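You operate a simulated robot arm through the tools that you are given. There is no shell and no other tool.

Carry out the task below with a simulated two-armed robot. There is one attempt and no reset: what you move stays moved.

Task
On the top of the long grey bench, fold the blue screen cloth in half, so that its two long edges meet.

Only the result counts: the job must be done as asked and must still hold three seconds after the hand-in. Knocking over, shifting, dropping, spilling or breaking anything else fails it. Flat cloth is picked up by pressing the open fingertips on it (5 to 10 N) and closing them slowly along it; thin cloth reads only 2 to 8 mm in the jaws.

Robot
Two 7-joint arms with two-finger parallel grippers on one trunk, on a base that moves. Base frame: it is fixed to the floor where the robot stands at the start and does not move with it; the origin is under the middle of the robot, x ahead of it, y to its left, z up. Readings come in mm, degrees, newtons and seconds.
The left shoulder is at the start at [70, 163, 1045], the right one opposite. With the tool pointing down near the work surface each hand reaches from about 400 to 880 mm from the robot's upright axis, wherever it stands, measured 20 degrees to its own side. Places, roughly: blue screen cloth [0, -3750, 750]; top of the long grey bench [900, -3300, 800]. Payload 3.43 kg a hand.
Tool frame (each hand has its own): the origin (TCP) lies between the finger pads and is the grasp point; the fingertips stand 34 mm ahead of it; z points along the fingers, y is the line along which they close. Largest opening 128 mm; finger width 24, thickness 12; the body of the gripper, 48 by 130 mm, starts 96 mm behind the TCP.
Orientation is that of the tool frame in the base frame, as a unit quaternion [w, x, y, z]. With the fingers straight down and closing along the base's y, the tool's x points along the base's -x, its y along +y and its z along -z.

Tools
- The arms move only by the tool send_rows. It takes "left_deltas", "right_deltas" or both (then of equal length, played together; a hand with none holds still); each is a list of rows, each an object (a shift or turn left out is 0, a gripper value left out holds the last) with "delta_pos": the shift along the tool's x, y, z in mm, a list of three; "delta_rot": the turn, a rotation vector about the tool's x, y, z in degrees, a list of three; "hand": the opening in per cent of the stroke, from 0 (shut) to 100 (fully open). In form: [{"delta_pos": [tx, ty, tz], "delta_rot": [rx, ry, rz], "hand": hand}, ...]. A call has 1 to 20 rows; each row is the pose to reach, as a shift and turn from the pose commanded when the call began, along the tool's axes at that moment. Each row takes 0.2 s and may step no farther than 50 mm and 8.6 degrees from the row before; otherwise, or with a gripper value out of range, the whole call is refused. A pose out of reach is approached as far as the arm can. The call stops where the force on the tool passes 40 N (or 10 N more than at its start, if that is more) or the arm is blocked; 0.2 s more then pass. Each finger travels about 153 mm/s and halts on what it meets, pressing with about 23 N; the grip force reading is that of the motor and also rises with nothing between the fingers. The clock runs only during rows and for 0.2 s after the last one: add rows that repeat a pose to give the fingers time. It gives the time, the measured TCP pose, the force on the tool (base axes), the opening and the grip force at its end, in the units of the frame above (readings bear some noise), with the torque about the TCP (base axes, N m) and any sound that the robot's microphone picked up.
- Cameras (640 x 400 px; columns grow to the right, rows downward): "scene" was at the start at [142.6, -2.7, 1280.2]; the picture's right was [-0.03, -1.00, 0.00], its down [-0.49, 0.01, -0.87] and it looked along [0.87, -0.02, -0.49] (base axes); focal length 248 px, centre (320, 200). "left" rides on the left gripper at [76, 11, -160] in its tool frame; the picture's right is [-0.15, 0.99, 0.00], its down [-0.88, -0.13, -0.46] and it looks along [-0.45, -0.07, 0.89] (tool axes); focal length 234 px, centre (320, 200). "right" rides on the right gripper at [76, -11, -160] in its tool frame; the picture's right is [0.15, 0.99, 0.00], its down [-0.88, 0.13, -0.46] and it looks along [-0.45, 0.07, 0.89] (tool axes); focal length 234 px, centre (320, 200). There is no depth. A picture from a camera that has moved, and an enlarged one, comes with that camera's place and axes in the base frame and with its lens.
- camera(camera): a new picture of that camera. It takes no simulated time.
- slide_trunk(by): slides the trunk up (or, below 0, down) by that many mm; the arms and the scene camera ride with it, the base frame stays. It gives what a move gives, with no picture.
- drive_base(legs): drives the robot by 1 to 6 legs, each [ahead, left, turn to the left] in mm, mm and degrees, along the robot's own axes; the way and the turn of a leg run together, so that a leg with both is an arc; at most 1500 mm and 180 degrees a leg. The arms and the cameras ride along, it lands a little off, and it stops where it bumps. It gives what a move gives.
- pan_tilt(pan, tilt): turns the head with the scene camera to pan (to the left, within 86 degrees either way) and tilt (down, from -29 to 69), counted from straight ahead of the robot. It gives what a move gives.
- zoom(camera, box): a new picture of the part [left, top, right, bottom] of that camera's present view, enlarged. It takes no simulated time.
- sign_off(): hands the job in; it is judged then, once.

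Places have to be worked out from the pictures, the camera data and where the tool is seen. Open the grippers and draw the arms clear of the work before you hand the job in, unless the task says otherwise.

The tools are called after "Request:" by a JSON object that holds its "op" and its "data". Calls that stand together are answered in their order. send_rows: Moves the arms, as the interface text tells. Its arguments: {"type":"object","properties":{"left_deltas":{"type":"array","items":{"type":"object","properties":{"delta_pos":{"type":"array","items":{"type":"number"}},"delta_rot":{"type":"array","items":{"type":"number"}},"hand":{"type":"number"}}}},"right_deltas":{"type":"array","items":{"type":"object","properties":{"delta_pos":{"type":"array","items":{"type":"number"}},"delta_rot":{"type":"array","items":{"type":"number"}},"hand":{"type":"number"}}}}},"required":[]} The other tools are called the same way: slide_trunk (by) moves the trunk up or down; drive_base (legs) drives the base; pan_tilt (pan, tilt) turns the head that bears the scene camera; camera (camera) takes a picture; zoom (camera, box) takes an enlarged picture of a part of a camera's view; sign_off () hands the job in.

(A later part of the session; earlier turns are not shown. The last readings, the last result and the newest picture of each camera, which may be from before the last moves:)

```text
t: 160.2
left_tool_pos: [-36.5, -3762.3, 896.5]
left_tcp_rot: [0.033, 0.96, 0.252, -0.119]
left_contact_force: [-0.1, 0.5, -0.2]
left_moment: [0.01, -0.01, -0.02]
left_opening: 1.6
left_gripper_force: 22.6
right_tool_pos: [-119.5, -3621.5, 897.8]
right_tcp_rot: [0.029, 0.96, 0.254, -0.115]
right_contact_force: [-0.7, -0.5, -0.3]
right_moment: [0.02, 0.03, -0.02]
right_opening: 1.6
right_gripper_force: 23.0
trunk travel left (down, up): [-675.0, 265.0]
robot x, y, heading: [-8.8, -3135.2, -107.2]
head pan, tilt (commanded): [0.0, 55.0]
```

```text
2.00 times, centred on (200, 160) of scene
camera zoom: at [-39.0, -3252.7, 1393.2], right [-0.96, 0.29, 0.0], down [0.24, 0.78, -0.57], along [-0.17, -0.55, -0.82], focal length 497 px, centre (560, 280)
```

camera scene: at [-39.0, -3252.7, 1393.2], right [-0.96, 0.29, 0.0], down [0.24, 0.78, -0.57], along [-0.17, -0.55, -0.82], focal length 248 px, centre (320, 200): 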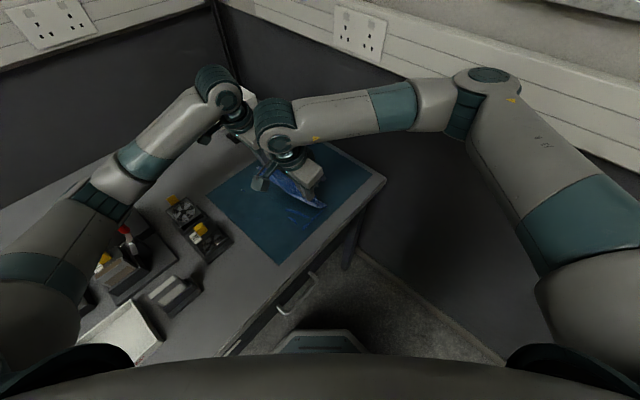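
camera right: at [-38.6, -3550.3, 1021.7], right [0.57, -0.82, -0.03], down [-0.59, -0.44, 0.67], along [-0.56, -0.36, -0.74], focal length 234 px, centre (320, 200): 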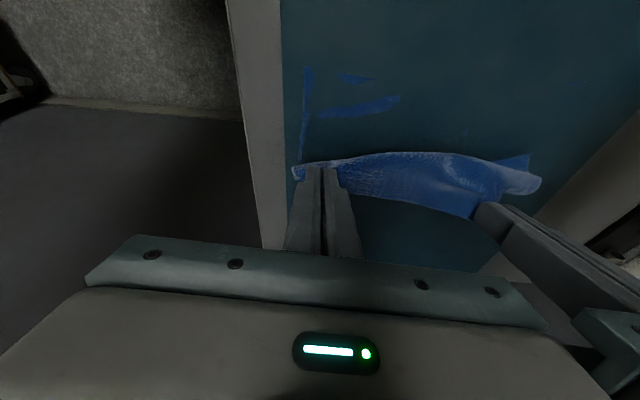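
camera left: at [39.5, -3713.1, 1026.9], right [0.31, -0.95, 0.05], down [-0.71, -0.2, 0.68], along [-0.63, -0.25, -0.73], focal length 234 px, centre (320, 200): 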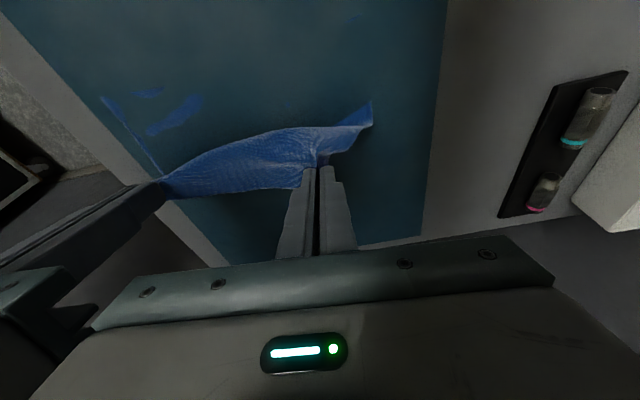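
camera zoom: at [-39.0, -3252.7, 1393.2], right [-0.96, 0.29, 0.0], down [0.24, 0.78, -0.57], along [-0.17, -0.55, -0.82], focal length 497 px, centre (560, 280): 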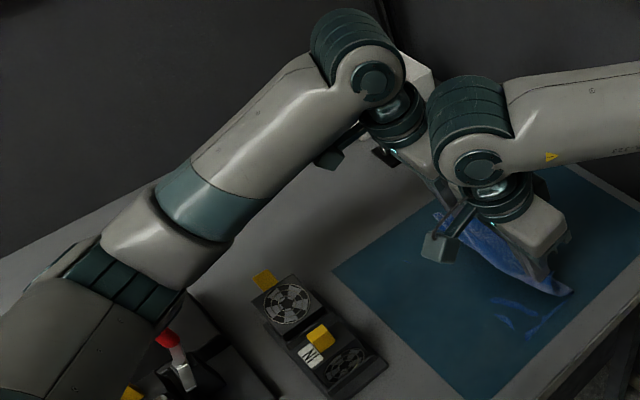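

The left elbow is at about z 1040 now, clear of the switch unit, but it will sink further, so I raise the trunk another 70 mm in two cycles.

Request:
{"op": "slide_trunk", "data": {"by": 35}}

Request:
{"op": "send_rows", "data": {"left_deltas": [{"delta_pos": [2.9, 0, 11.3], "hand": 0}, {"delta_pos": [5.7, 0, 22.6], "hand": 0}, {"delta_pos": [8.6, 0, 33.9], "hand": 0}], "right_deltas": [{"delta_pos": [2.9, 0, 11.3], "hand": 0}, {"delta_pos": [5.7, 0, 22.6], "hand": 0}, {"delta_pos": [8.6, 0, 33.9], "hand": 0}]}}

Request:
{"op": "slide_trunk", "data": {"by": 35}}

Request:
{"op": "send_rows", "data": {"left_deltas": [{"delta_pos": [2.9, 0, 11.3], "hand": 0}, {"delta_pos": [5.7, 0, 22.6], "hand": 0}, {"delta_pos": [8.6, 0, 33.9], "hand": 0}], "right_deltas": [{"delta_pos": [2.9, 0, 11.3], "hand": 0}, {"delta_pos": [5.7, 0, 22.6], "hand": 0}, {"delta_pos": [8.6, 0, 33.9], "hand": 0}]}}

Request:
{"op": "camera", "data": {"camera": "scene"}}

Request:
{"op": "camera", "data": {"camera": "right"}}

```text
t: 161.0
left_tool_pos: [-37.6, -3762.9, 932.3]
left_tcp_rot: [0.032, 0.96, 0.252, -0.117]
left_contact_force: [-0.1, -0.5, 0.3]
left_moment: [0.01, 0.01, 0.0]
left_opening: 1.6
left_gripper_force: 22.6
right_tool_pos: [-120.6, -3621.4, 932.3]
right_tcp_rot: [0.029, 0.96, 0.253, -0.114]
right_contact_force: [-0.4, -0.4, 0.0]
right_moment: [0.01, -0.04, 0.02]
right_opening: 1.5
right_gripper_force: 23.1
trunk travel left (down, up): [-710.0, 230.0]
robot x, y, heading: [-5.3, -3136.5, -106.9]
head pan, tilt (commanded): [0.0, 55.0]
```

```text
t: 161.8
left_tool_pos: [-37.7, -3761.8, 897.0]
left_tcp_rot: [0.033, 0.96, 0.251, -0.118]
left_contact_force: [0.0, -0.2, 0.4]
left_moment: [-0.02, 0.0, -0.01]
left_opening: 1.9
left_gripper_force: 23.6
right_tool_pos: [-119.9, -3620.9, 896.5]
right_tcp_rot: [0.029, 0.96, 0.253, -0.114]
right_contact_force: [0.1, -0.1, 0.3]
right_moment: [-0.03, 0.04, 0.0]
right_opening: 1.5
right_gripper_force: 22.7
trunk travel left (down, up): [-710.0, 230.0]
robot x, y, heading: [-9.5, -3136.9, -107.0]
head pan, tilt (commanded): [0.0, 55.0]
```

```text
t: 162.6
left_tool_pos: [-38.3, -3762.2, 932.2]
left_tcp_rot: [0.031, 0.96, 0.251, -0.118]
left_contact_force: [0.4, 0.0, 0.2]
left_moment: [-0.01, 0.04, 0.0]
left_opening: 1.6
left_gripper_force: 23.0
right_tool_pos: [-120.4, -3621.4, 930.0]
right_tcp_rot: [0.029, 0.96, 0.253, -0.114]
right_contact_force: [-0.2, -0.7, 0.3]
right_moment: [0.04, -0.01, 0.05]
right_opening: 1.7
right_gripper_force: 23.0
trunk travel left (down, up): [-745.0, 195.0]
robot x, y, heading: [-9.8, -3134.1, -106.9]
head pan, tilt (commanded): [0.0, 55.0]
```

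```text
t: 163.4
left_tool_pos: [-37.8, -3761.4, 895.9]
left_tcp_rot: [0.033, 0.96, 0.251, -0.118]
left_contact_force: [-0.3, -0.4, 0.6]
left_moment: [0.05, 0.01, 0.02]
left_opening: 2.0
left_gripper_force: 22.6
right_tool_pos: [-119.5, -3620.6, 897.5]
right_tcp_rot: [0.029, 0.96, 0.252, -0.114]
right_contact_force: [0.1, -1.0, 0.1]
right_moment: [0.0, 0.01, 0.0]
right_opening: 1.6
right_gripper_force: 23.0
trunk travel left (down, up): [-745.0, 195.0]
robot x, y, heading: [-7.3, -3135.2, -107.2]
head pan, tilt (commanded): [0.0, 55.0]
```

```text
taken
camera scene: at [-40.2, -3252.8, 1463.2], right [-0.96, 0.29, 0.0], down [0.24, 0.78, -0.57], along [-0.17, -0.55, -0.82], focal length 248 px, centre (320, 200)
```

scene: 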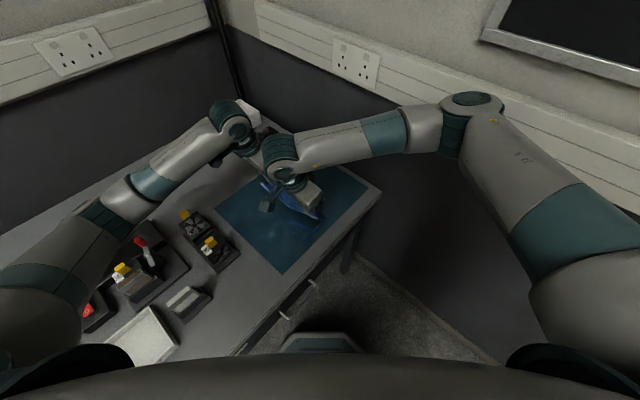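

```text
taken
camera right: at [-27.9, -3556.9, 1034.8], right [0.61, -0.79, -0.04], down [-0.59, -0.48, 0.65], along [-0.53, -0.38, -0.76], focal length 234 px, centre (320, 200)
```

right: 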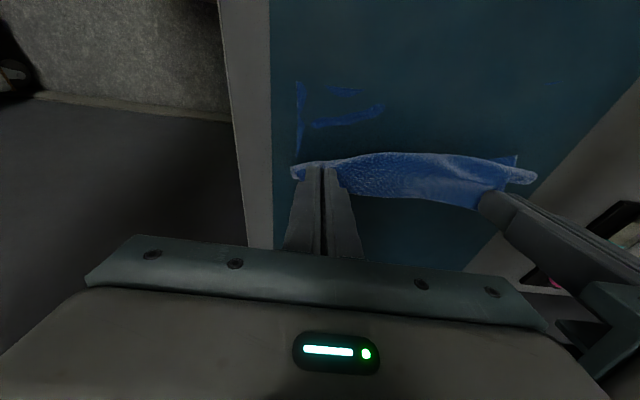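

Both hands are level at l≈33, z≈897. I continue the arc down toward the left edge and check before touching down.

Request:
{"op": "send_rows", "data": {"left_deltas": [{"delta_pos": [9, 0, 2.5], "delta_rot": [0, -0.75, 0], "hand": 0}, {"delta_pos": [17.9, -0.2, 5.8], "delta_rot": [0, -1.5, 0], "hand": 0}, {"delta_pos": [26, -0.3, 10.8], "delta_rot": [0, -2.2, 0], "hand": 0}, {"delta_pos": [33.9, -0.4, 16.3], "delta_rot": [0, -3, 0], "hand": 0}, {"delta_pos": [40.5, -0.4, 23.3], "delta_rot": [0, -4, 0], "hand": 0}], "right_deltas": [{"delta_pos": [9, 0, 2.5], "delta_rot": [0, -0.75, 0], "hand": 0}, {"delta_pos": [17.9, -0.2, 5.8], "delta_rot": [0, -1.5, 0], "hand": 0}, {"delta_pos": [26, -0.3, 10.8], "delta_rot": [0, -2.2, 0], "hand": 0}, {"delta_pos": [33.9, -0.4, 16.3], "delta_rot": [0, -3, 0], "hand": 0}, {"delta_pos": [40.5, -0.4, 23.3], "delta_rot": [0, -4, 0], "hand": 0}]}}

Request:
{"op": "zoom", "data": {"camera": "scene", "box": [80, 90, 400, 290]}}

Request:
{"op": "camera", "data": {"camera": "left"}}

Request:
{"op": "camera", "data": {"camera": "right"}}

```text
t: 164.6
left_tool_pos: [-8.7, -3745.7, 864.1]
left_tcp_rot: [0.041, 0.955, 0.25, -0.152]
left_contact_force: [0.0, 0.5, -0.6]
left_moment: [-0.01, -0.02, -0.03]
left_opening: 1.8
left_gripper_force: 22.8
right_tool_pos: [-90.7, -3604.9, 865.7]
right_tcp_rot: [0.038, 0.956, 0.252, -0.147]
right_contact_force: [-0.4, -1.3, 0.0]
right_moment: [-0.03, 0.03, 0.01]
right_opening: 1.8
right_gripper_force: 23.1
trunk travel left (down, up): [-745.0, 195.0]
robot x, y, heading: [-7.7, -3133.5, -107.1]
head pan, tilt (commanded): [0.0, 55.0]
```

```text
2.00 times, centred on (240, 190) of scene
camera zoom: at [-39.6, -3252.8, 1463.2], right [-0.96, 0.29, 0.0], down [0.24, 0.78, -0.57], along [-0.17, -0.55, -0.82], focal length 497 px, centre (480, 220)
```

zoom: 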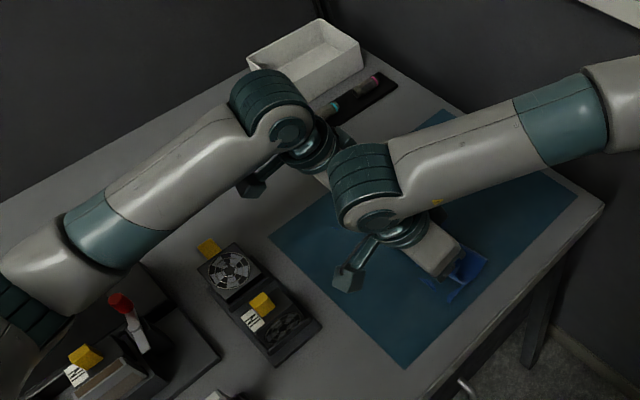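

```text
taken
camera left: at [102.4, -3694.5, 991.3], right [0.36, -0.93, 0.05], down [-0.67, -0.22, 0.71], along [-0.65, -0.29, -0.71], focal length 234 px, centre (320, 200)
```

left: 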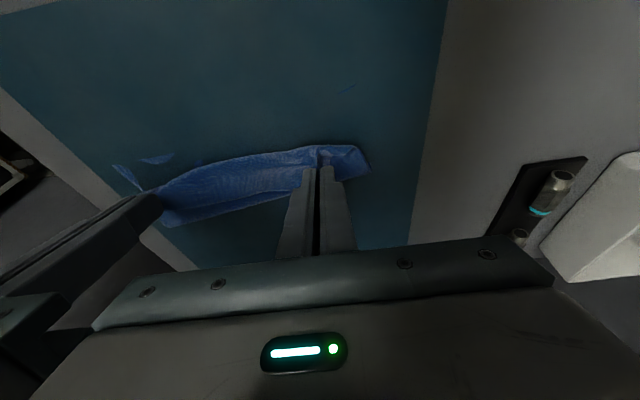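

```text
taken
camera right: at [9.6, -3536.4, 994.0], right [0.61, -0.79, -0.05], down [-0.55, -0.46, 0.7], along [-0.58, -0.4, -0.71], focal length 234 px, centre (320, 200)
```

right: 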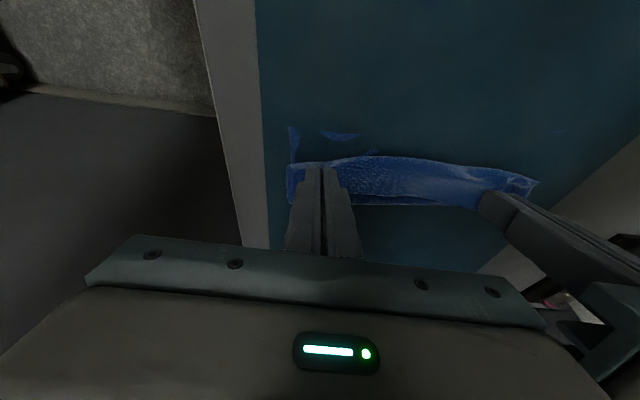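

The flap is nearly down: TCPs at l≈67, z≈865. I zoom in the right camera to compare the flap with the lower layer's left edge.

Request:
{"op": "zoom", "data": {"camera": "right", "box": [270, 90, 430, 230]}}

Request:
{"op": "zoom", "data": {"camera": "left", "box": [90, 70, 410, 250]}}

```text
2.86 times, centred on (350, 160) of right
camera zoom: at [9.6, -3536.4, 994.0], right [0.61, -0.79, -0.05], down [-0.55, -0.46, 0.7], along [-0.58, -0.4, -0.71], focal length 669 px, centre (234, 314)
```

zoom: 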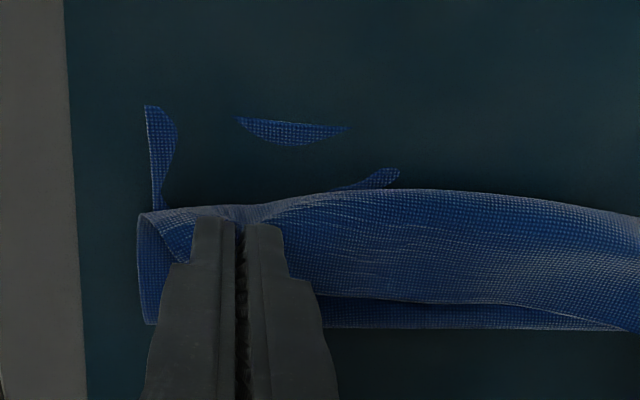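

```text
2.00 times, centred on (250, 160) of left
camera zoom: at [102.4, -3694.5, 991.3], right [0.36, -0.93, 0.05], down [-0.67, -0.22, 0.71], along [-0.65, -0.29, -0.71], focal length 468 px, centre (460, 280)
```

zoom: 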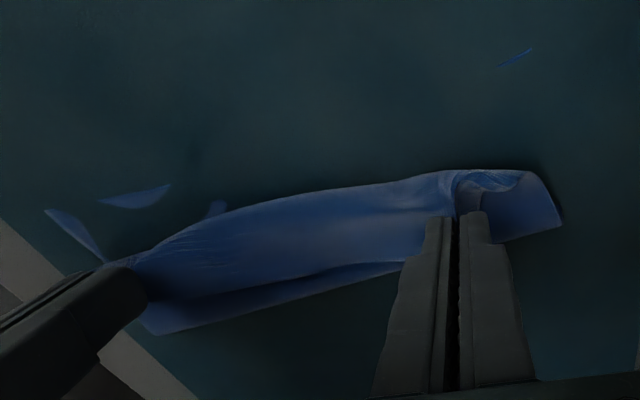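

The held edge strip hangs folded back to the right of the roll, as expected; the lower left edge shows about 26 mm left of the roll, so unrolled the edges should meet. I set the flap down (about 3 mm further left, TCP z≈840).

Request:
{"op": "send_rows", "data": {"left_deltas": [{"delta_pos": [3, 0, 6], "hand": 0}, {"delta_pos": [6, 0, 12], "hand": 0}, {"delta_pos": [8.5, 0, 17.5], "hand": 0}, {"delta_pos": [11, 0, 22.7], "hand": 0}], "right_deltas": [{"delta_pos": [3, 0, 6], "hand": 0}, {"delta_pos": [6, 0, 12], "hand": 0}, {"delta_pos": [8.5, 0, 17.5], "hand": 0}, {"delta_pos": [11, 0, 22.7], "hand": 0}]}}

Request:
{"op": "zoom", "data": {"camera": "right", "box": [270, 90, 430, 230]}}

Request:
{"op": "zoom", "data": {"camera": "left", "box": [90, 70, 410, 250]}}

Request:
{"op": "zoom", "data": {"camera": "scene", "box": [80, 90, 400, 290]}}

```text
t: 165.6
left_tool_pos: [-4.5, -3743.9, 839.5]
left_tcp_rot: [0.041, 0.956, 0.249, -0.152]
left_contact_force: [0.5, -0.6, -0.1]
left_moment: [0.01, -0.02, 0.01]
left_opening: 2.0
left_gripper_force: 23.0
right_tool_pos: [-87.0, -3602.7, 839.0]
right_tcp_rot: [0.038, 0.956, 0.252, -0.147]
right_contact_force: [-0.1, -0.2, 1.2]
right_moment: [0.04, -0.04, 0.0]
right_opening: 1.5
right_gripper_force: 23.2
trunk travel left (down, up): [-745.0, 195.0]
robot x, y, heading: [-1.9, -3135.4, -107.1]
head pan, tilt (commanded): [0.0, 55.0]
```

```text
2.86 times, centred on (350, 160) of right
camera zoom: at [12.4, -3533.5, 969.2], right [0.61, -0.79, -0.05], down [-0.55, -0.46, 0.7], along [-0.57, -0.4, -0.71], focal length 669 px, centre (234, 314)
```

zoom: 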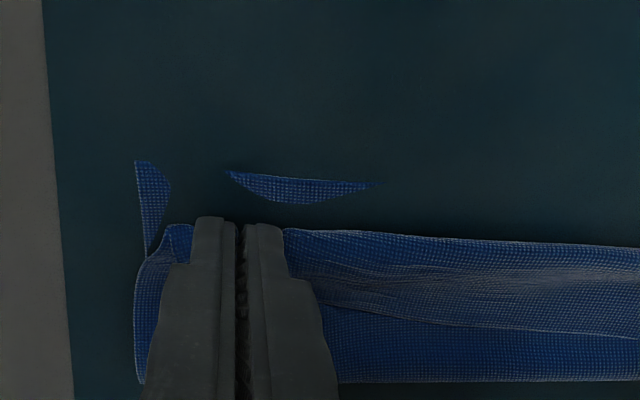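

```text
2.00 times, centred on (250, 160) of left
camera zoom: at [105.9, -3693.2, 966.8], right [0.36, -0.93, 0.05], down [-0.67, -0.22, 0.71], along [-0.65, -0.29, -0.71], focal length 468 px, centre (460, 280)
```

zoom: 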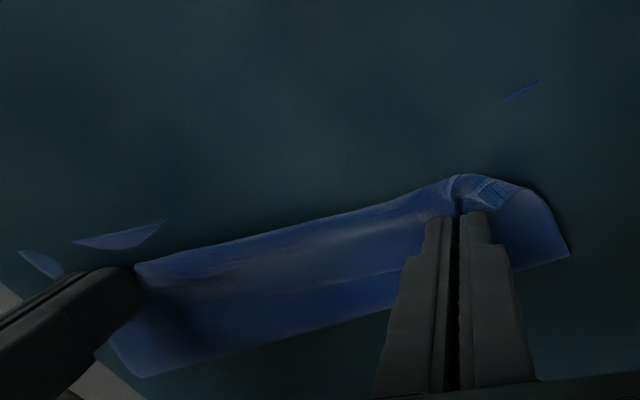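

```text
2.00 times, centred on (240, 190) of scene
camera zoom: at [-40.0, -3252.8, 1463.2], right [-0.96, 0.29, 0.0], down [0.24, 0.78, -0.57], along [-0.17, -0.55, -0.82], focal length 497 px, centre (480, 220)
```

zoom: 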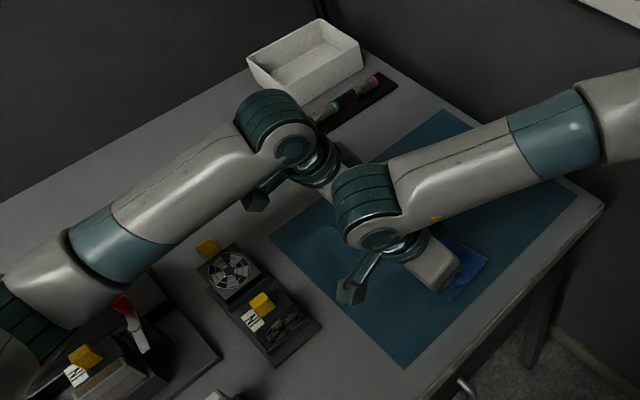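

Measured in both hand cameras, the whole cloth has turned about 10° on the mat; the roll is 16 mm (front) and 24 mm (back) short of the lower left edge, while about 34 mm of cloth is still rolled up, so unrolled it would overshoot. I lift 12 mm, shift the right hand 16 mm and the left 9 mm back to the right, and set down again.

Request:
{"op": "send_rows", "data": {"left_deltas": [{"delta_pos": [-3.7, 0, -11.4], "hand": 0}, {"delta_pos": [-8, 0, -10], "hand": 0}, {"delta_pos": [-12.3, 0, -8.6], "hand": 0}, {"delta_pos": [-10.5, 0, -3], "hand": 0}, {"delta_pos": [-8.6, 0, 2.8], "hand": 0}], "right_deltas": [{"delta_pos": [-3.7, 0, -11.4], "hand": 0}, {"delta_pos": [-11.3, 0, -8.9], "hand": 0}, {"delta_pos": [-18.9, 0, -6.5], "hand": 0}, {"delta_pos": [-17, 0, -1], "hand": 0}, {"delta_pos": [-15.2, 0, 4.9], "hand": 0}]}}

Request:
{"op": "zoom", "data": {"camera": "right", "box": [270, 90, 430, 230]}}

Request:
{"op": "zoom", "data": {"camera": "left", "box": [90, 70, 410, 250]}}

```text
t: 166.8
left_tool_pos: [-13.0, -3747.6, 839.5]
left_tcp_rot: [0.041, 0.956, 0.249, -0.151]
left_contact_force: [1.0, -1.1, 1.8]
left_moment: [-0.04, -0.03, -0.01]
left_opening: 1.8
left_gripper_force: 22.9
right_tool_pos: [-101.1, -3610.3, 840.1]
right_tcp_rot: [0.038, 0.956, 0.252, -0.148]
right_contact_force: [0.7, -0.6, 0.8]
right_moment: [0.03, 0.01, 0.02]
right_opening: 1.8
right_gripper_force: 22.9
trunk travel left (down, up): [-745.0, 195.0]
robot x, y, heading: [-7.5, -3136.0, -106.9]
head pan, tilt (commanded): [0.0, 55.0]
```

```text
2.86 times, centred on (350, 160) of right
camera zoom: at [-1.8, -3541.1, 969.7], right [0.61, -0.79, -0.05], down [-0.55, -0.46, 0.7], along [-0.57, -0.4, -0.71], focal length 669 px, centre (234, 314)
```

zoom: 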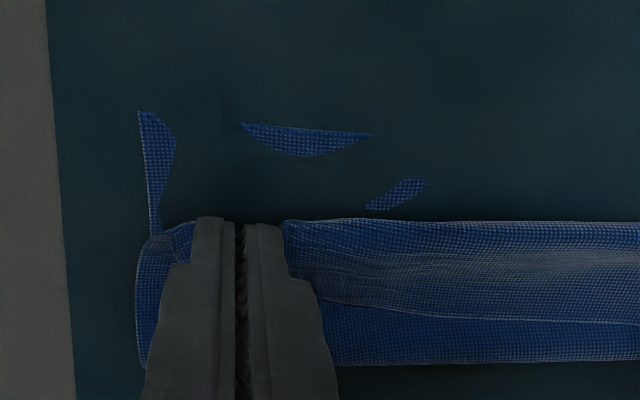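

```text
2.00 times, centred on (250, 160) of left
camera zoom: at [97.9, -3697.3, 966.5], right [0.36, -0.93, 0.05], down [-0.67, -0.23, 0.71], along [-0.65, -0.29, -0.71], focal length 468 px, centre (460, 280)
```

zoom: 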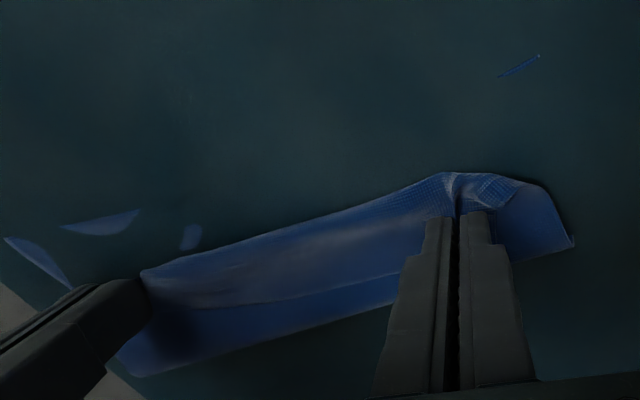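

Now both gaps are about 29 mm, matching the rolled-up strip. I release slowly and withdraw the hands along their own axes, then look.

Request:
{"op": "send_rows", "data": {"left_deltas": [{"delta_pos": [0, 0, 0], "hand": 3}, {"delta_pos": [0, 0, 0], "hand": 6}, {"delta_pos": [0, 0, 0], "hand": 10}, {"delta_pos": [0, 0, 0], "hand": 14}, {"delta_pos": [0, 0, 0], "hand": 18}, {"delta_pos": [0, 0, 0], "hand": 22}, {"delta_pos": [0, 0, -8], "hand": 24}, {"delta_pos": [0, 0, -20], "hand": 24}, {"delta_pos": [0, 0, -40], "hand": 24}, {"delta_pos": [0, 0, -60], "hand": 24}], "right_deltas": [{"delta_pos": [0, 0, 0], "hand": 3}, {"delta_pos": [0, 0, 0], "hand": 6}, {"delta_pos": [0, 0, 0], "hand": 10}, {"delta_pos": [0, 0, 0], "hand": 14}, {"delta_pos": [0, 0, 0], "hand": 18}, {"delta_pos": [0, 0, 0], "hand": 22}, {"delta_pos": [0, 0, -8], "hand": 24}, {"delta_pos": [0, 0, -20], "hand": 24}, {"delta_pos": [0, 0, -40], "hand": 24}, {"delta_pos": [0, 0, -60], "hand": 24}]}}

Request:
{"op": "camera", "data": {"camera": "right"}}

Request:
{"op": "camera", "data": {"camera": "left"}}

Request:
{"op": "zoom", "data": {"camera": "right", "box": [240, 70, 560, 270]}}

```text
t: 169.0
left_tool_pos: [4.4, -3736.5, 896.4]
left_tcp_rot: [0.041, 0.956, 0.249, -0.152]
left_contact_force: [-0.4, -0.2, 0.3]
left_moment: [-0.02, 0.03, -0.04]
left_opening: 30.7
left_gripper_force: 0.0
right_tool_pos: [-83.4, -3600.0, 898.7]
right_tcp_rot: [0.038, 0.955, 0.253, -0.147]
right_contact_force: [-0.9, 0.2, 0.1]
right_moment: [-0.03, 0.01, 0.04]
right_opening: 30.8
right_gripper_force: 0.0
trunk travel left (down, up): [-745.0, 195.0]
robot x, y, heading: [-1.0, -3136.8, -107.3]
head pan, tilt (commanded): [0.0, 55.0]
```

```text
taken
camera right: at [15.8, -3532.1, 1028.7], right [0.61, -0.79, -0.05], down [-0.55, -0.46, 0.7], along [-0.57, -0.4, -0.71], focal length 234 px, centre (320, 200)
```

right: 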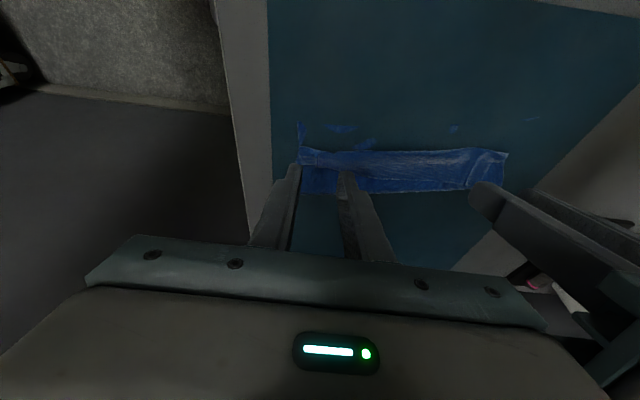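

```text
taken
camera left: at [115.2, -3686.8, 1025.3], right [0.36, -0.93, 0.05], down [-0.67, -0.22, 0.71], along [-0.65, -0.29, -0.71], focal length 234 px, centre (320, 200)
```

left: 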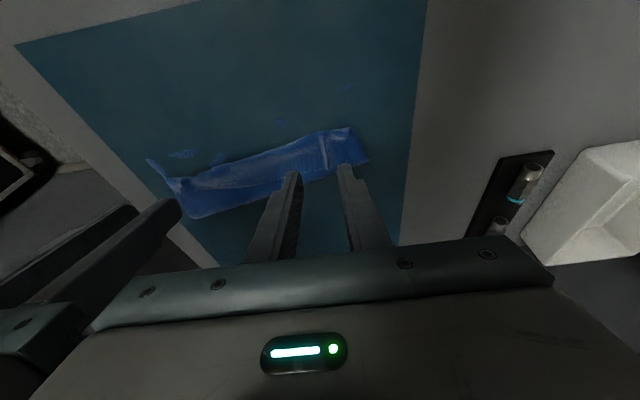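

```text
2.00 times, centred on (400, 170) of right
camera zoom: at [15.8, -3532.1, 1028.7], right [0.61, -0.79, -0.05], down [-0.55, -0.46, 0.7], along [-0.57, -0.4, -0.71], focal length 468 px, centre (160, 260)
```

zoom: 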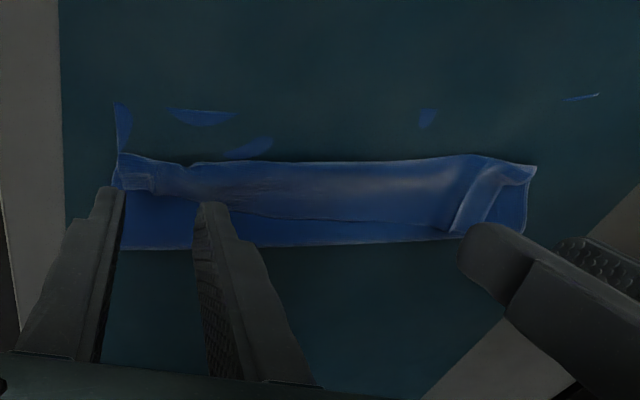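

The cloth is released: a strip about 20–40 mm wide is still turned back on top of the flap. I will unroll it by scooping leftward: I open the jaws to 54 mm, tilt the fingers to point slightly left, and bring them right of the strip, above the flap.

Request:
{"op": "send_rows", "data": {"left_deltas": [{"delta_pos": [-6, 0, -4], "delta_rot": [0, 6, 0], "hand": 42}, {"delta_pos": [-18, -1, 2], "delta_rot": [0, 13, 0], "hand": 42}, {"delta_pos": [-32, -2, 12], "delta_rot": [0, 20, 0], "hand": 42}, {"delta_pos": [-46, -3, 24], "delta_rot": [0, 27, 0], "hand": 42}, {"delta_pos": [-59, -4, 37], "delta_rot": [0, 33, 0], "hand": 42}, {"delta_pos": [-70.6, -5, 51.3], "delta_rot": [0, 38, 0], "hand": 42}], "right_deltas": [{"delta_pos": [-6, 0, -4], "delta_rot": [0, 6, 0], "hand": 42}, {"delta_pos": [-18, 0, 2], "delta_rot": [0, 13, 0], "hand": 42}, {"delta_pos": [-32, 1, 12], "delta_rot": [0, 20, 0], "hand": 42}, {"delta_pos": [-46, 1, 24], "delta_rot": [0, 27, 0], "hand": 42}, {"delta_pos": [-59, 1, 37], "delta_rot": [0, 33, 0], "hand": 42}, {"delta_pos": [-68, 1, 51.3], "delta_rot": [0, 38, 0], "hand": 42}]}}

Request:
{"op": "camera", "data": {"camera": "scene"}}

Request:
{"op": "camera", "data": {"camera": "right"}}

Request:
{"op": "camera", "data": {"camera": "left"}}

```text
t: 170.4
left_tool_pos: [-72.4, -3773.7, 868.8]
left_tcp_rot: [-0.043, 0.952, 0.25, 0.17]
left_contact_force: [0.8, -1.0, 0.6]
left_moment: [0.01, 0.0, 0.02]
left_opening: 54.2
left_gripper_force: 0.0
right_tool_pos: [-156.3, -3642.8, 866.5]
right_tcp_rot: [-0.045, 0.951, 0.251, 0.174]
right_contact_force: [0.2, 0.2, 0.5]
right_moment: [0.03, -0.02, 0.0]
right_opening: 53.7
right_gripper_force: 0.0
trunk travel left (down, up): [-745.0, 195.0]
robot x, y, heading: [-9.6, -3138.8, -107.0]
head pan, tilt (commanded): [0.0, 55.0]
```

```text
taken
camera scene: at [-42.8, -3253.5, 1463.0], right [-0.96, 0.29, 0.0], down [0.24, 0.78, -0.57], along [-0.17, -0.55, -0.82], focal length 248 px, centre (320, 200)
```

scene: 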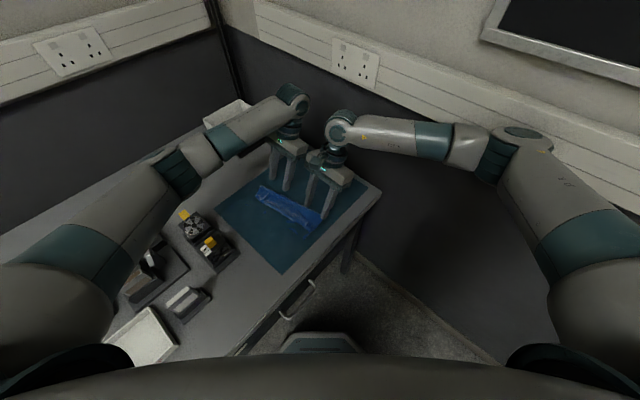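

```text
taken
camera right: at [-148.7, -3626.1, 1043.8], right [0.61, -0.79, 0.05], down [-0.79, -0.6, 0.12], along [-0.06, -0.11, -0.99], focal length 234 px, centre (320, 200)
```

right: 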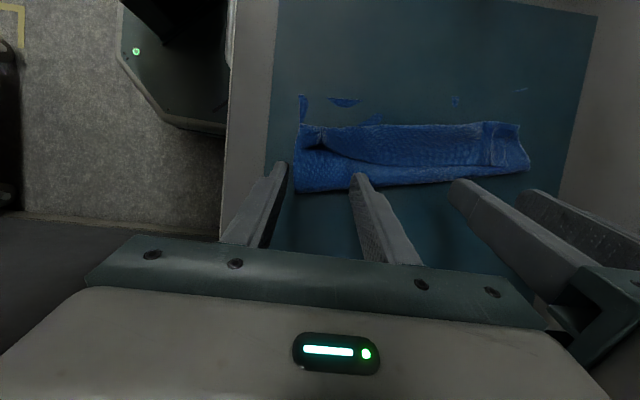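

```text
taken
camera left: at [-53.4, -3776.1, 1043.5], right [0.36, -0.93, -0.05], down [-0.92, -0.37, 0.12], along [-0.13, 0.0, -0.99], focal length 234 px, centre (320, 200)
```

left: 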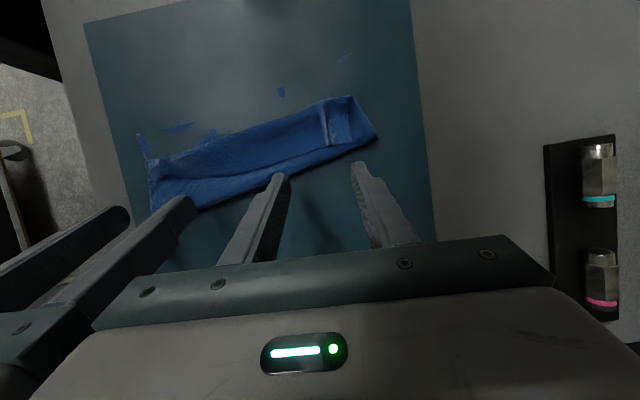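

Now the folded cloth is well visible. I zoom in for a precise look.

Request:
{"op": "zoom", "data": {"camera": "scene", "box": [210, 160, 370, 260]}}

Request:
{"op": "zoom", "data": {"camera": "right", "box": [280, 80, 540, 220]}}

Request:
{"op": "zoom", "data": {"camera": "left", "box": [120, 70, 400, 230]}}

```text
4.00 times, centred on (290, 210) of scene
camera zoom: at [-42.8, -3253.5, 1463.0], right [-0.96, 0.29, 0.0], down [0.24, 0.78, -0.57], along [-0.17, -0.55, -0.82], focal length 993 px, centre (440, 160)
```

zoom: 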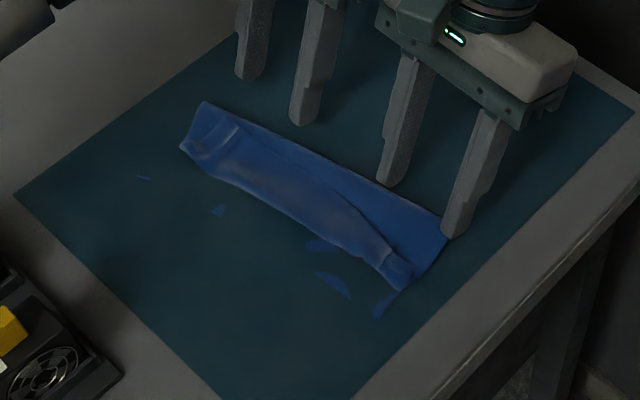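

```text
2.46 times, centred on (410, 150) of right
camera zoom: at [-148.7, -3626.1, 1043.8], right [0.61, -0.79, 0.05], down [-0.79, -0.6, 0.12], along [-0.06, -0.11, -0.99], focal length 576 px, centre (98, 323)
```

zoom: 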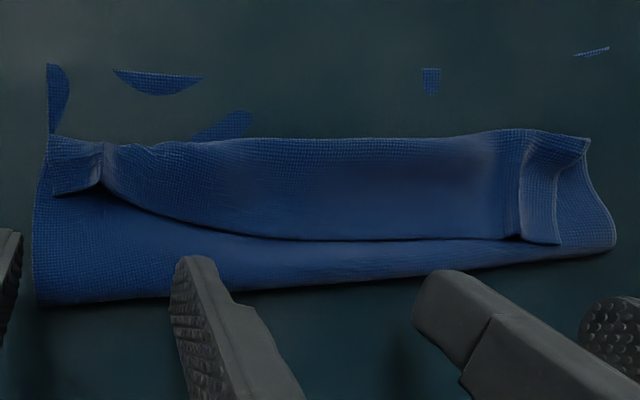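

```text
2.29 times, centred on (260, 150) of left
camera zoom: at [-53.4, -3776.1, 1043.5], right [0.36, -0.93, -0.05], down [-0.92, -0.37, 0.12], along [-0.13, 0.0, -0.99], focal length 535 px, centre (457, 314)
```

zoom: 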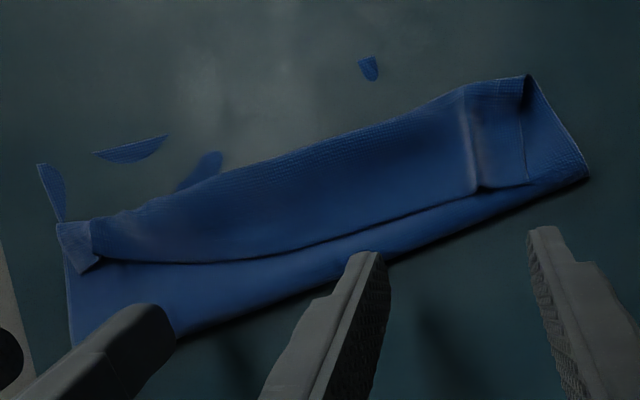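

The free edge of the turned-back strip lies around l≈25–38 with its edge slightly raised. I set the tools upright again, right jaws 64 mm open and left closed, just right of that edge, ready to sweep it leftward.

Request:
{"op": "send_rows", "data": {"left_deltas": [{"delta_pos": [6, 1, 1], "delta_rot": [0, -7, 0], "hand": 20}, {"delta_pos": [14, 2, 4], "delta_rot": [0, -14, 0], "hand": 0}, {"delta_pos": [20.7, 2.4, 7.5], "delta_rot": [0, -20, 0], "hand": 0}, {"delta_pos": [20.7, 2.4, 7.5], "delta_rot": [0, -20, 0], "hand": 0}], "right_deltas": [{"delta_pos": [6, 4, 2], "delta_rot": [0, -7, 0], "hand": 50}, {"delta_pos": [12, 8, 4], "delta_rot": [0, -14, 0], "hand": 50}, {"delta_pos": [18.2, 11.7, 6.6], "delta_rot": [0, -20, 0], "hand": 50}, {"delta_pos": [18.2, 11.7, 6.6], "delta_rot": [0, -20, 0], "hand": 50}]}}

Request:
{"op": "zoom", "data": {"camera": "right", "box": [240, 60, 560, 260]}}

Request:
{"op": "zoom", "data": {"camera": "left", "box": [120, 60, 440, 260]}}

```text
t: 171.4
left_tool_pos: [-53.0, -3766.2, 868.1]
left_tcp_rot: [0.002, 0.967, 0.253, -0.001]
left_contact_force: [-0.5, -0.6, 0.4]
left_moment: [-0.02, 0.0, 0.03]
left_opening: 0.2
left_gripper_force: 22.8
right_tool_pos: [-133.3, -3641.9, 869.2]
right_tcp_rot: [-0.002, 0.967, 0.254, 0.004]
right_contact_force: [-0.1, -0.6, -0.2]
right_moment: [-0.01, -0.03, 0.03]
right_opening: 64.1
right_gripper_force: 0.1
trunk travel left (down, up): [-745.0, 195.0]
robot x, y, heading: [-3.0, -3138.3, -107.0]
head pan, tilt (commanded): [0.0, 55.0]
```

```text
2.00 times, centred on (400, 160) of right
camera zoom: at [-73.3, -3596.6, 1029.4], right [0.61, -0.79, 0.0], down [-0.71, -0.55, 0.45], along [-0.35, -0.28, -0.89], focal length 468 px, centre (160, 280)
```

zoom: 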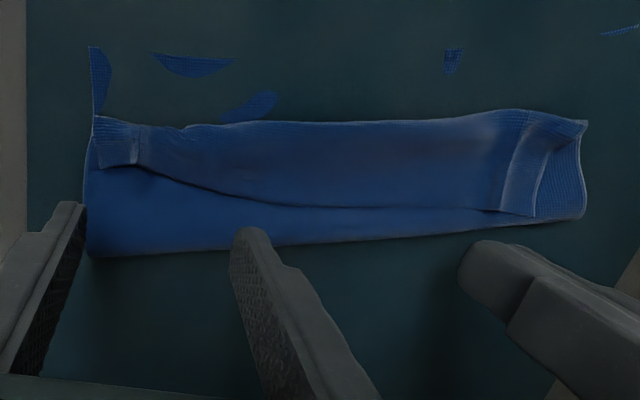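

```text
2.00 times, centred on (280, 160) of left
camera zoom: at [18.7, -3738.0, 1027.3], right [0.36, -0.93, 0.0], down [-0.83, -0.32, 0.46], along [-0.43, -0.17, -0.89], focal length 468 px, centre (400, 280)
```

zoom: 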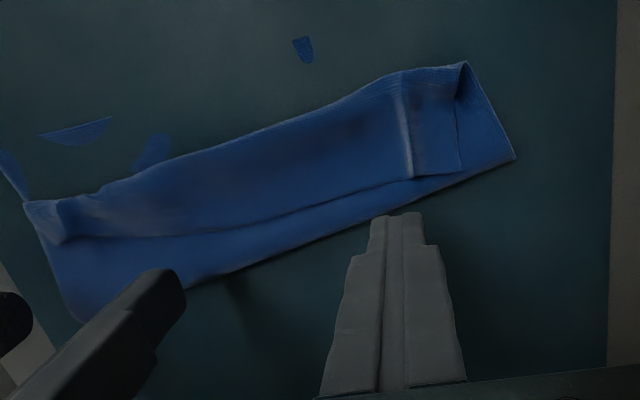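

Positions agree with my estimate (left TCP l≈18, d≈53; right l≈11, d≈−95). I lower both until the tips are about 5–6 mm above the mat, then check contact.

Request:
{"op": "send_rows", "data": {"left_deltas": [{"delta_pos": [0, 0, 10]}, {"delta_pos": [0, 0, 20]}, {"delta_pos": [0, 0, 28]}, {"delta_pos": [0, 0, 28]}], "right_deltas": [{"delta_pos": [0, 0, 10]}, {"delta_pos": [0, 0, 20]}, {"delta_pos": [0, 0, 29]}, {"delta_pos": [0, 0, 29]}]}}

Request:
{"op": "zoom", "data": {"camera": "right", "box": [240, 60, 560, 260]}}

Request:
{"op": "zoom", "data": {"camera": "left", "box": [120, 60, 440, 260]}}

```text
t: 172.4
left_tool_pos: [-52.5, -3766.3, 842.3]
left_tcp_rot: [0.001, 0.967, 0.253, 0.001]
left_contact_force: [0.6, 0.5, 0.6]
left_moment: [0.04, 0.0, -0.01]
left_opening: 0.1
left_gripper_force: 22.4
right_tool_pos: [-130.9, -3642.6, 840.1]
right_tcp_rot: [-0.002, 0.967, 0.255, 0.004]
right_contact_force: [-0.3, 0.2, 0.2]
right_moment: [0.02, 0.0, -0.03]
right_opening: 64.1
right_gripper_force: 0.1
trunk travel left (down, up): [-745.0, 195.0]
robot x, y, heading: [-4.0, -3136.2, -107.0]
head pan, tilt (commanded): [0.0, 55.0]
```

```text
2.00 times, centred on (400, 160) of right
camera zoom: at [-72.4, -3596.8, 1000.2], right [0.61, -0.79, 0.0], down [-0.71, -0.55, 0.45], along [-0.35, -0.28, -0.89], focal length 468 px, centre (160, 280)
```

zoom: 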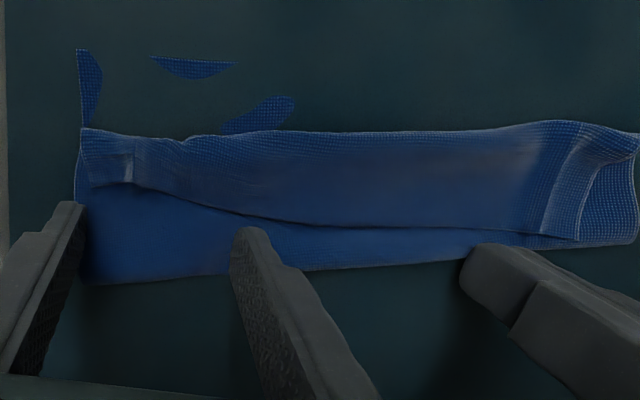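

```text
2.00 times, centred on (280, 160) of left
camera zoom: at [19.3, -3738.3, 1000.1], right [0.36, -0.93, 0.0], down [-0.83, -0.32, 0.46], along [-0.42, -0.16, -0.89], focal length 468 px, centre (400, 280)
```

zoom: 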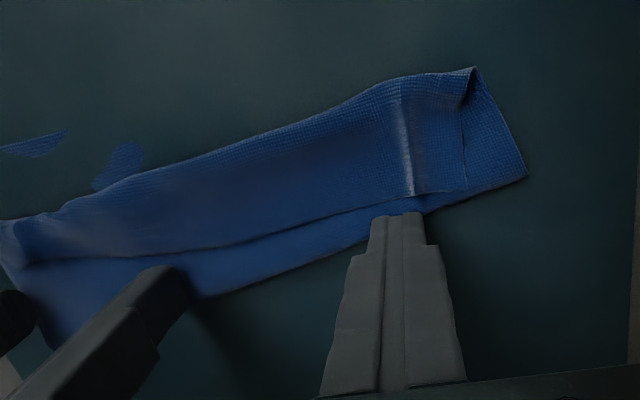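

The tips are right behind the strip's free edge. I lower the left 2.5 mm more and sweep both hands 30 mm to the left, then look.

Request:
{"op": "send_rows", "data": {"left_deltas": [{"delta_pos": [0, 0, 2.5]}, {"delta_pos": [8, 0, 2.5]}, {"delta_pos": [16, 0, 2.5]}, {"delta_pos": [24, 0, 2.5]}, {"delta_pos": [32, 0, 2.5]}], "right_deltas": [{"delta_pos": [0, 0, 0.8]}, {"delta_pos": [8, 0, 0.8]}, {"delta_pos": [16, 0, 0.8]}, {"delta_pos": [24, 0, 0.8]}, {"delta_pos": [32, 0, 0.8]}]}}

Request:
{"op": "zoom", "data": {"camera": "right", "box": [240, 60, 560, 260]}}

Request:
{"op": "zoom", "data": {"camera": "left", "box": [120, 60, 440, 260]}}

```text
t: 173.6
left_tool_pos: [-22.7, -3750.9, 838.2]
left_tcp_rot: [0.002, 0.968, 0.252, -0.001]
left_contact_force: [0.2, -0.5, 0.6]
left_moment: [-0.02, -0.05, 0.0]
left_opening: 0.0
left_gripper_force: 23.5
right_tool_pos: [-103.8, -3627.2, 838.7]
right_tcp_rot: [-0.002, 0.967, 0.255, 0.004]
right_contact_force: [0.2, 0.4, 0.7]
right_moment: [0.04, 0.0, 0.02]
right_opening: 64.0
right_gripper_force: 0.0
trunk travel left (down, up): [-745.0, 195.0]
robot x, y, heading: [-7.8, -3136.1, -107.1]
head pan, tilt (commanded): [0.0, 55.0]
```

```text
2.00 times, centred on (400, 160) of right
camera zoom: at [-43.8, -3580.4, 999.2], right [0.62, -0.79, 0.0], down [-0.7, -0.55, 0.45], along [-0.35, -0.28, -0.89], focal length 468 px, centre (160, 280)
```

zoom: 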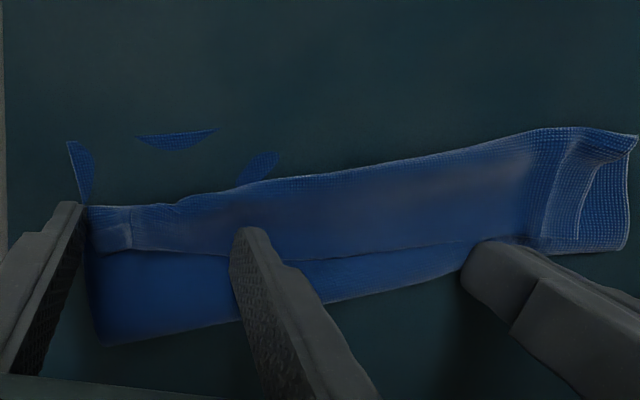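

```text
2.00 times, centred on (280, 160) of left
camera zoom: at [48.9, -3723.0, 997.1], right [0.36, -0.93, 0.0], down [-0.83, -0.32, 0.46], along [-0.43, -0.17, -0.89], focal length 468 px, centre (400, 280)
```

zoom: 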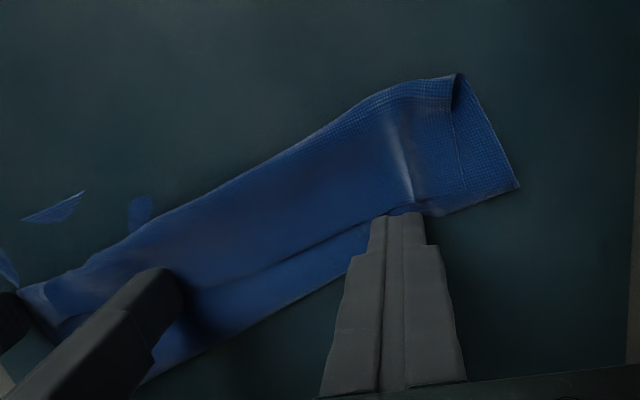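

The sweep pushes the whole stack instead of unrolling the strip, so I stop. A cleaner way: lift the cloth by this same edge until it hangs free, set its other long edge down, and lay it in two halves so that the held edge ends naturally on top. I raise both hands to look at the cloth first.

Request:
{"op": "send_rows", "data": {"left_deltas": [{"delta_pos": [-2, 0, -10], "hand": 0}, {"delta_pos": [-10, 0, -40], "hand": 15}, {"delta_pos": [-25, 0, -80], "hand": 24}, {"delta_pos": [-40, 0, -110], "hand": 24}], "right_deltas": [{"delta_pos": [-2, 0, -10], "hand": 50}, {"delta_pos": [-10, 0, -40], "hand": 40}, {"delta_pos": [-25, 0, -80], "hand": 24}, {"delta_pos": [-40, 0, -110], "hand": 24}]}}

Request:
{"op": "zoom", "data": {"camera": "right", "box": [240, 60, 560, 260]}}

Request:
{"op": "zoom", "data": {"camera": "left", "box": [120, 60, 440, 260]}}

Request:
{"op": "camera", "data": {"camera": "scene"}}

```text
t: 174.6
left_tool_pos: [-58.7, -3771.2, 948.3]
left_tcp_rot: [0.002, 0.968, 0.253, 0.0]
left_contact_force: [-0.3, 0.5, 0.6]
left_moment: [-0.01, 0.02, -0.02]
left_opening: 30.8
left_gripper_force: 0.0
right_tool_pos: [-139.8, -3647.9, 947.7]
right_tcp_rot: [-0.001, 0.967, 0.255, 0.004]
right_contact_force: [0.7, 0.5, 0.3]
right_moment: [-0.03, -0.01, -0.01]
right_opening: 30.5
right_gripper_force: 0.1
trunk travel left (down, up): [-745.0, 195.0]
robot x, y, heading: [-5.2, -3134.1, -106.8]
head pan, tilt (commanded): [0.0, 55.0]
```

```text
2.00 times, centred on (400, 160) of right
camera zoom: at [-80.4, -3601.9, 1108.0], right [0.61, -0.79, 0.0], down [-0.71, -0.55, 0.45], along [-0.35, -0.28, -0.89], focal length 468 px, centre (160, 280)
```

zoom: 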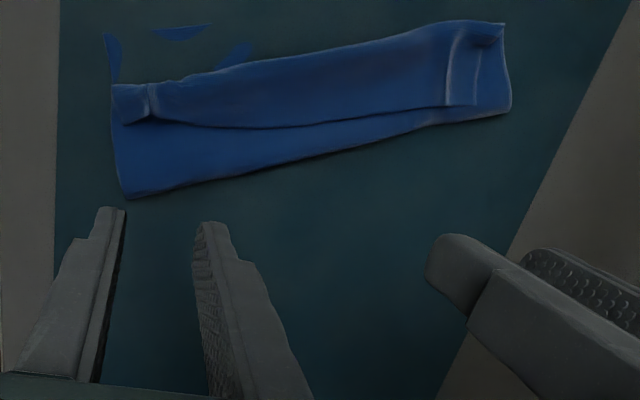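

```text
2.00 times, centred on (280, 160) of left
camera zoom: at [12.4, -3742.4, 1106.8], right [0.36, -0.93, 0.0], down [-0.83, -0.32, 0.46], along [-0.42, -0.17, -0.89], focal length 468 px, centre (400, 280)
```

zoom: 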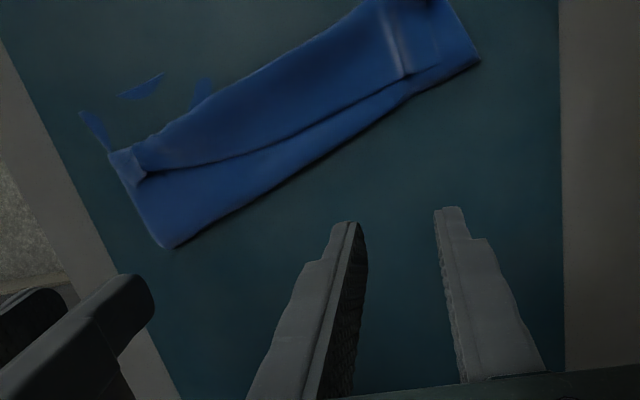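

```text
taken
camera scene: at [-41.3, -3252.4, 1463.0], right [-0.96, 0.29, 0.0], down [0.24, 0.78, -0.57], along [-0.17, -0.55, -0.82], focal length 248 px, centre (320, 200)
```

scene: 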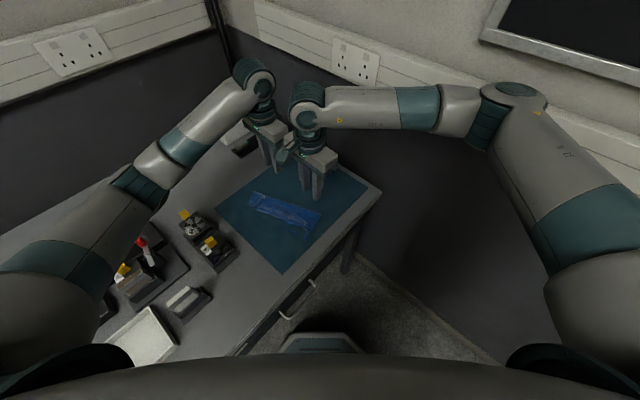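

I zoom in from the head camera to get the cloth's current geometry.

Request:
{"op": "zoom", "data": {"camera": "scene", "box": [230, 170, 342, 240]}}

Request:
{"op": "zoom", "data": {"camera": "scene", "box": [210, 160, 390, 275]}}

```text
5.71 times, centred on (286, 205) of scene
camera zoom: at [-41.3, -3252.4, 1463.0], right [-0.96, 0.29, 0.0], down [0.24, 0.78, -0.57], along [-0.17, -0.55, -0.82], focal length 1419 px, centre (514, 171)
```

zoom: 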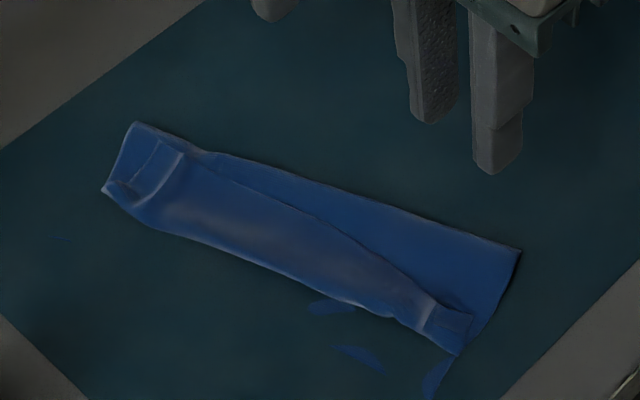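

```text
3.48 times, centred on (300, 218) of scene
camera zoom: at [-41.3, -3252.4, 1463.0], right [-0.96, 0.29, 0.0], down [0.24, 0.78, -0.57], along [-0.17, -0.55, -0.82], focal length 864 px, centre (390, 139)
```

zoom: 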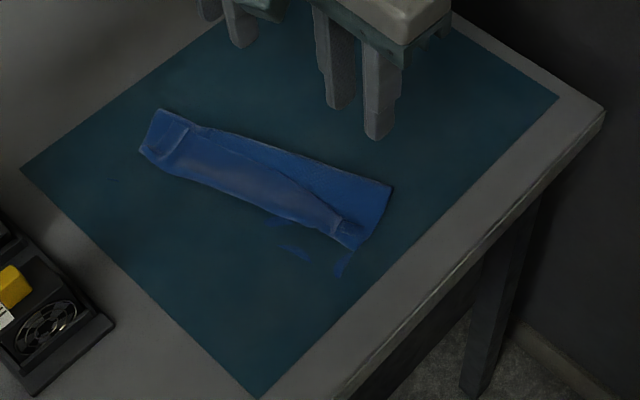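

The cloth is now turned about 15–20° with two old pleat ridges still standing on the turned-back strip: back one near (81, 69), front one near (42, −105). I turn both tools 12° to match and hover over these ridges to grip them again.

Request:
{"op": "send_rows", "data": {"left_deltas": [{"delta_pos": [17, 4, 12], "delta_rot": [0, 0, -4], "hand": 24}, {"delta_pos": [35, 8, 25], "delta_rot": [0, 0, -8], "hand": 24}, {"delta_pos": [52, 11, 45], "delta_rot": [0, 0, -12], "hand": 24}, {"delta_pos": [69, 15, 68], "delta_rot": [0, 0, -12], "hand": 24}], "right_deltas": [{"delta_pos": [10, -3, 12], "delta_rot": [0, 0, -4], "hand": 24}, {"delta_pos": [20, -6, 25], "delta_rot": [0, 0, -8], "hand": 24}, {"delta_pos": [30, -9, 45], "delta_rot": [0, 0, -12], "hand": 24}, {"delta_pos": [40, -12, 68], "delta_rot": [0, 0, -12], "hand": 24}]}}

Request:
{"op": "zoom", "data": {"camera": "right", "box": [220, 80, 420, 240]}}

Request:
{"op": "zoom", "data": {"camera": "left", "box": [220, 80, 420, 240]}}

```text
t: 175.6
left_tool_pos: [10.3, -3750.4, 880.5]
left_tcp_rot: [0.002, 0.935, 0.354, -0.001]
left_contact_force: [0.5, -0.7, -0.1]
left_moment: [0.03, 0.0, 0.0]
left_opening: 30.7
left_gripper_force: 0.1
right_tool_pos: [-107.5, -3616.7, 880.3]
right_tcp_rot: [-0.002, 0.935, 0.355, 0.003]
right_contact_force: [0.0, -0.1, 0.1]
right_moment: [-0.01, 0.02, 0.0]
right_opening: 30.6
right_gripper_force: 0.0
trunk travel left (down, up): [-745.0, 195.0]
robot x, y, heading: [-4.3, -3134.5, -107.1]
head pan, tilt (commanded): [0.0, 55.0]
```

```text
2.50 times, centred on (320, 160) of right
camera zoom: at [-59.3, -3559.0, 1041.4], right [0.77, -0.64, 0.0], down [-0.57, -0.68, 0.45], along [-0.29, -0.34, -0.89], focal length 585 px, centre (320, 300)
```

zoom: 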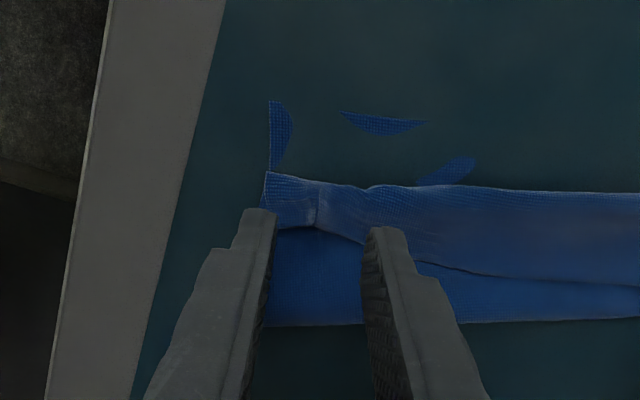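

```text
2.50 times, centred on (320, 160) of left
camera zoom: at [73.5, -3707.5, 1038.7], right [0.54, -0.84, 0.0], down [-0.75, -0.48, 0.46], along [-0.38, -0.25, -0.89], focal length 585 px, centre (320, 300)
```

zoom: 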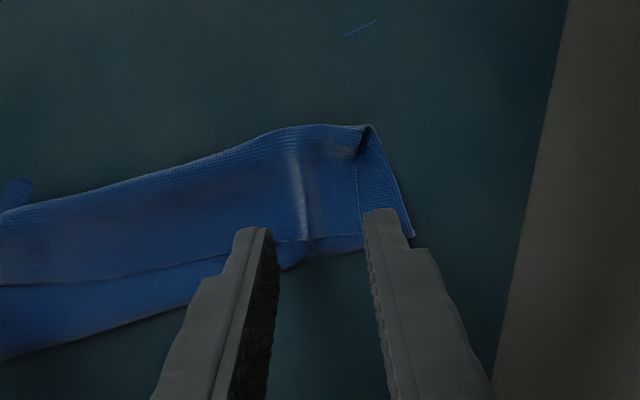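

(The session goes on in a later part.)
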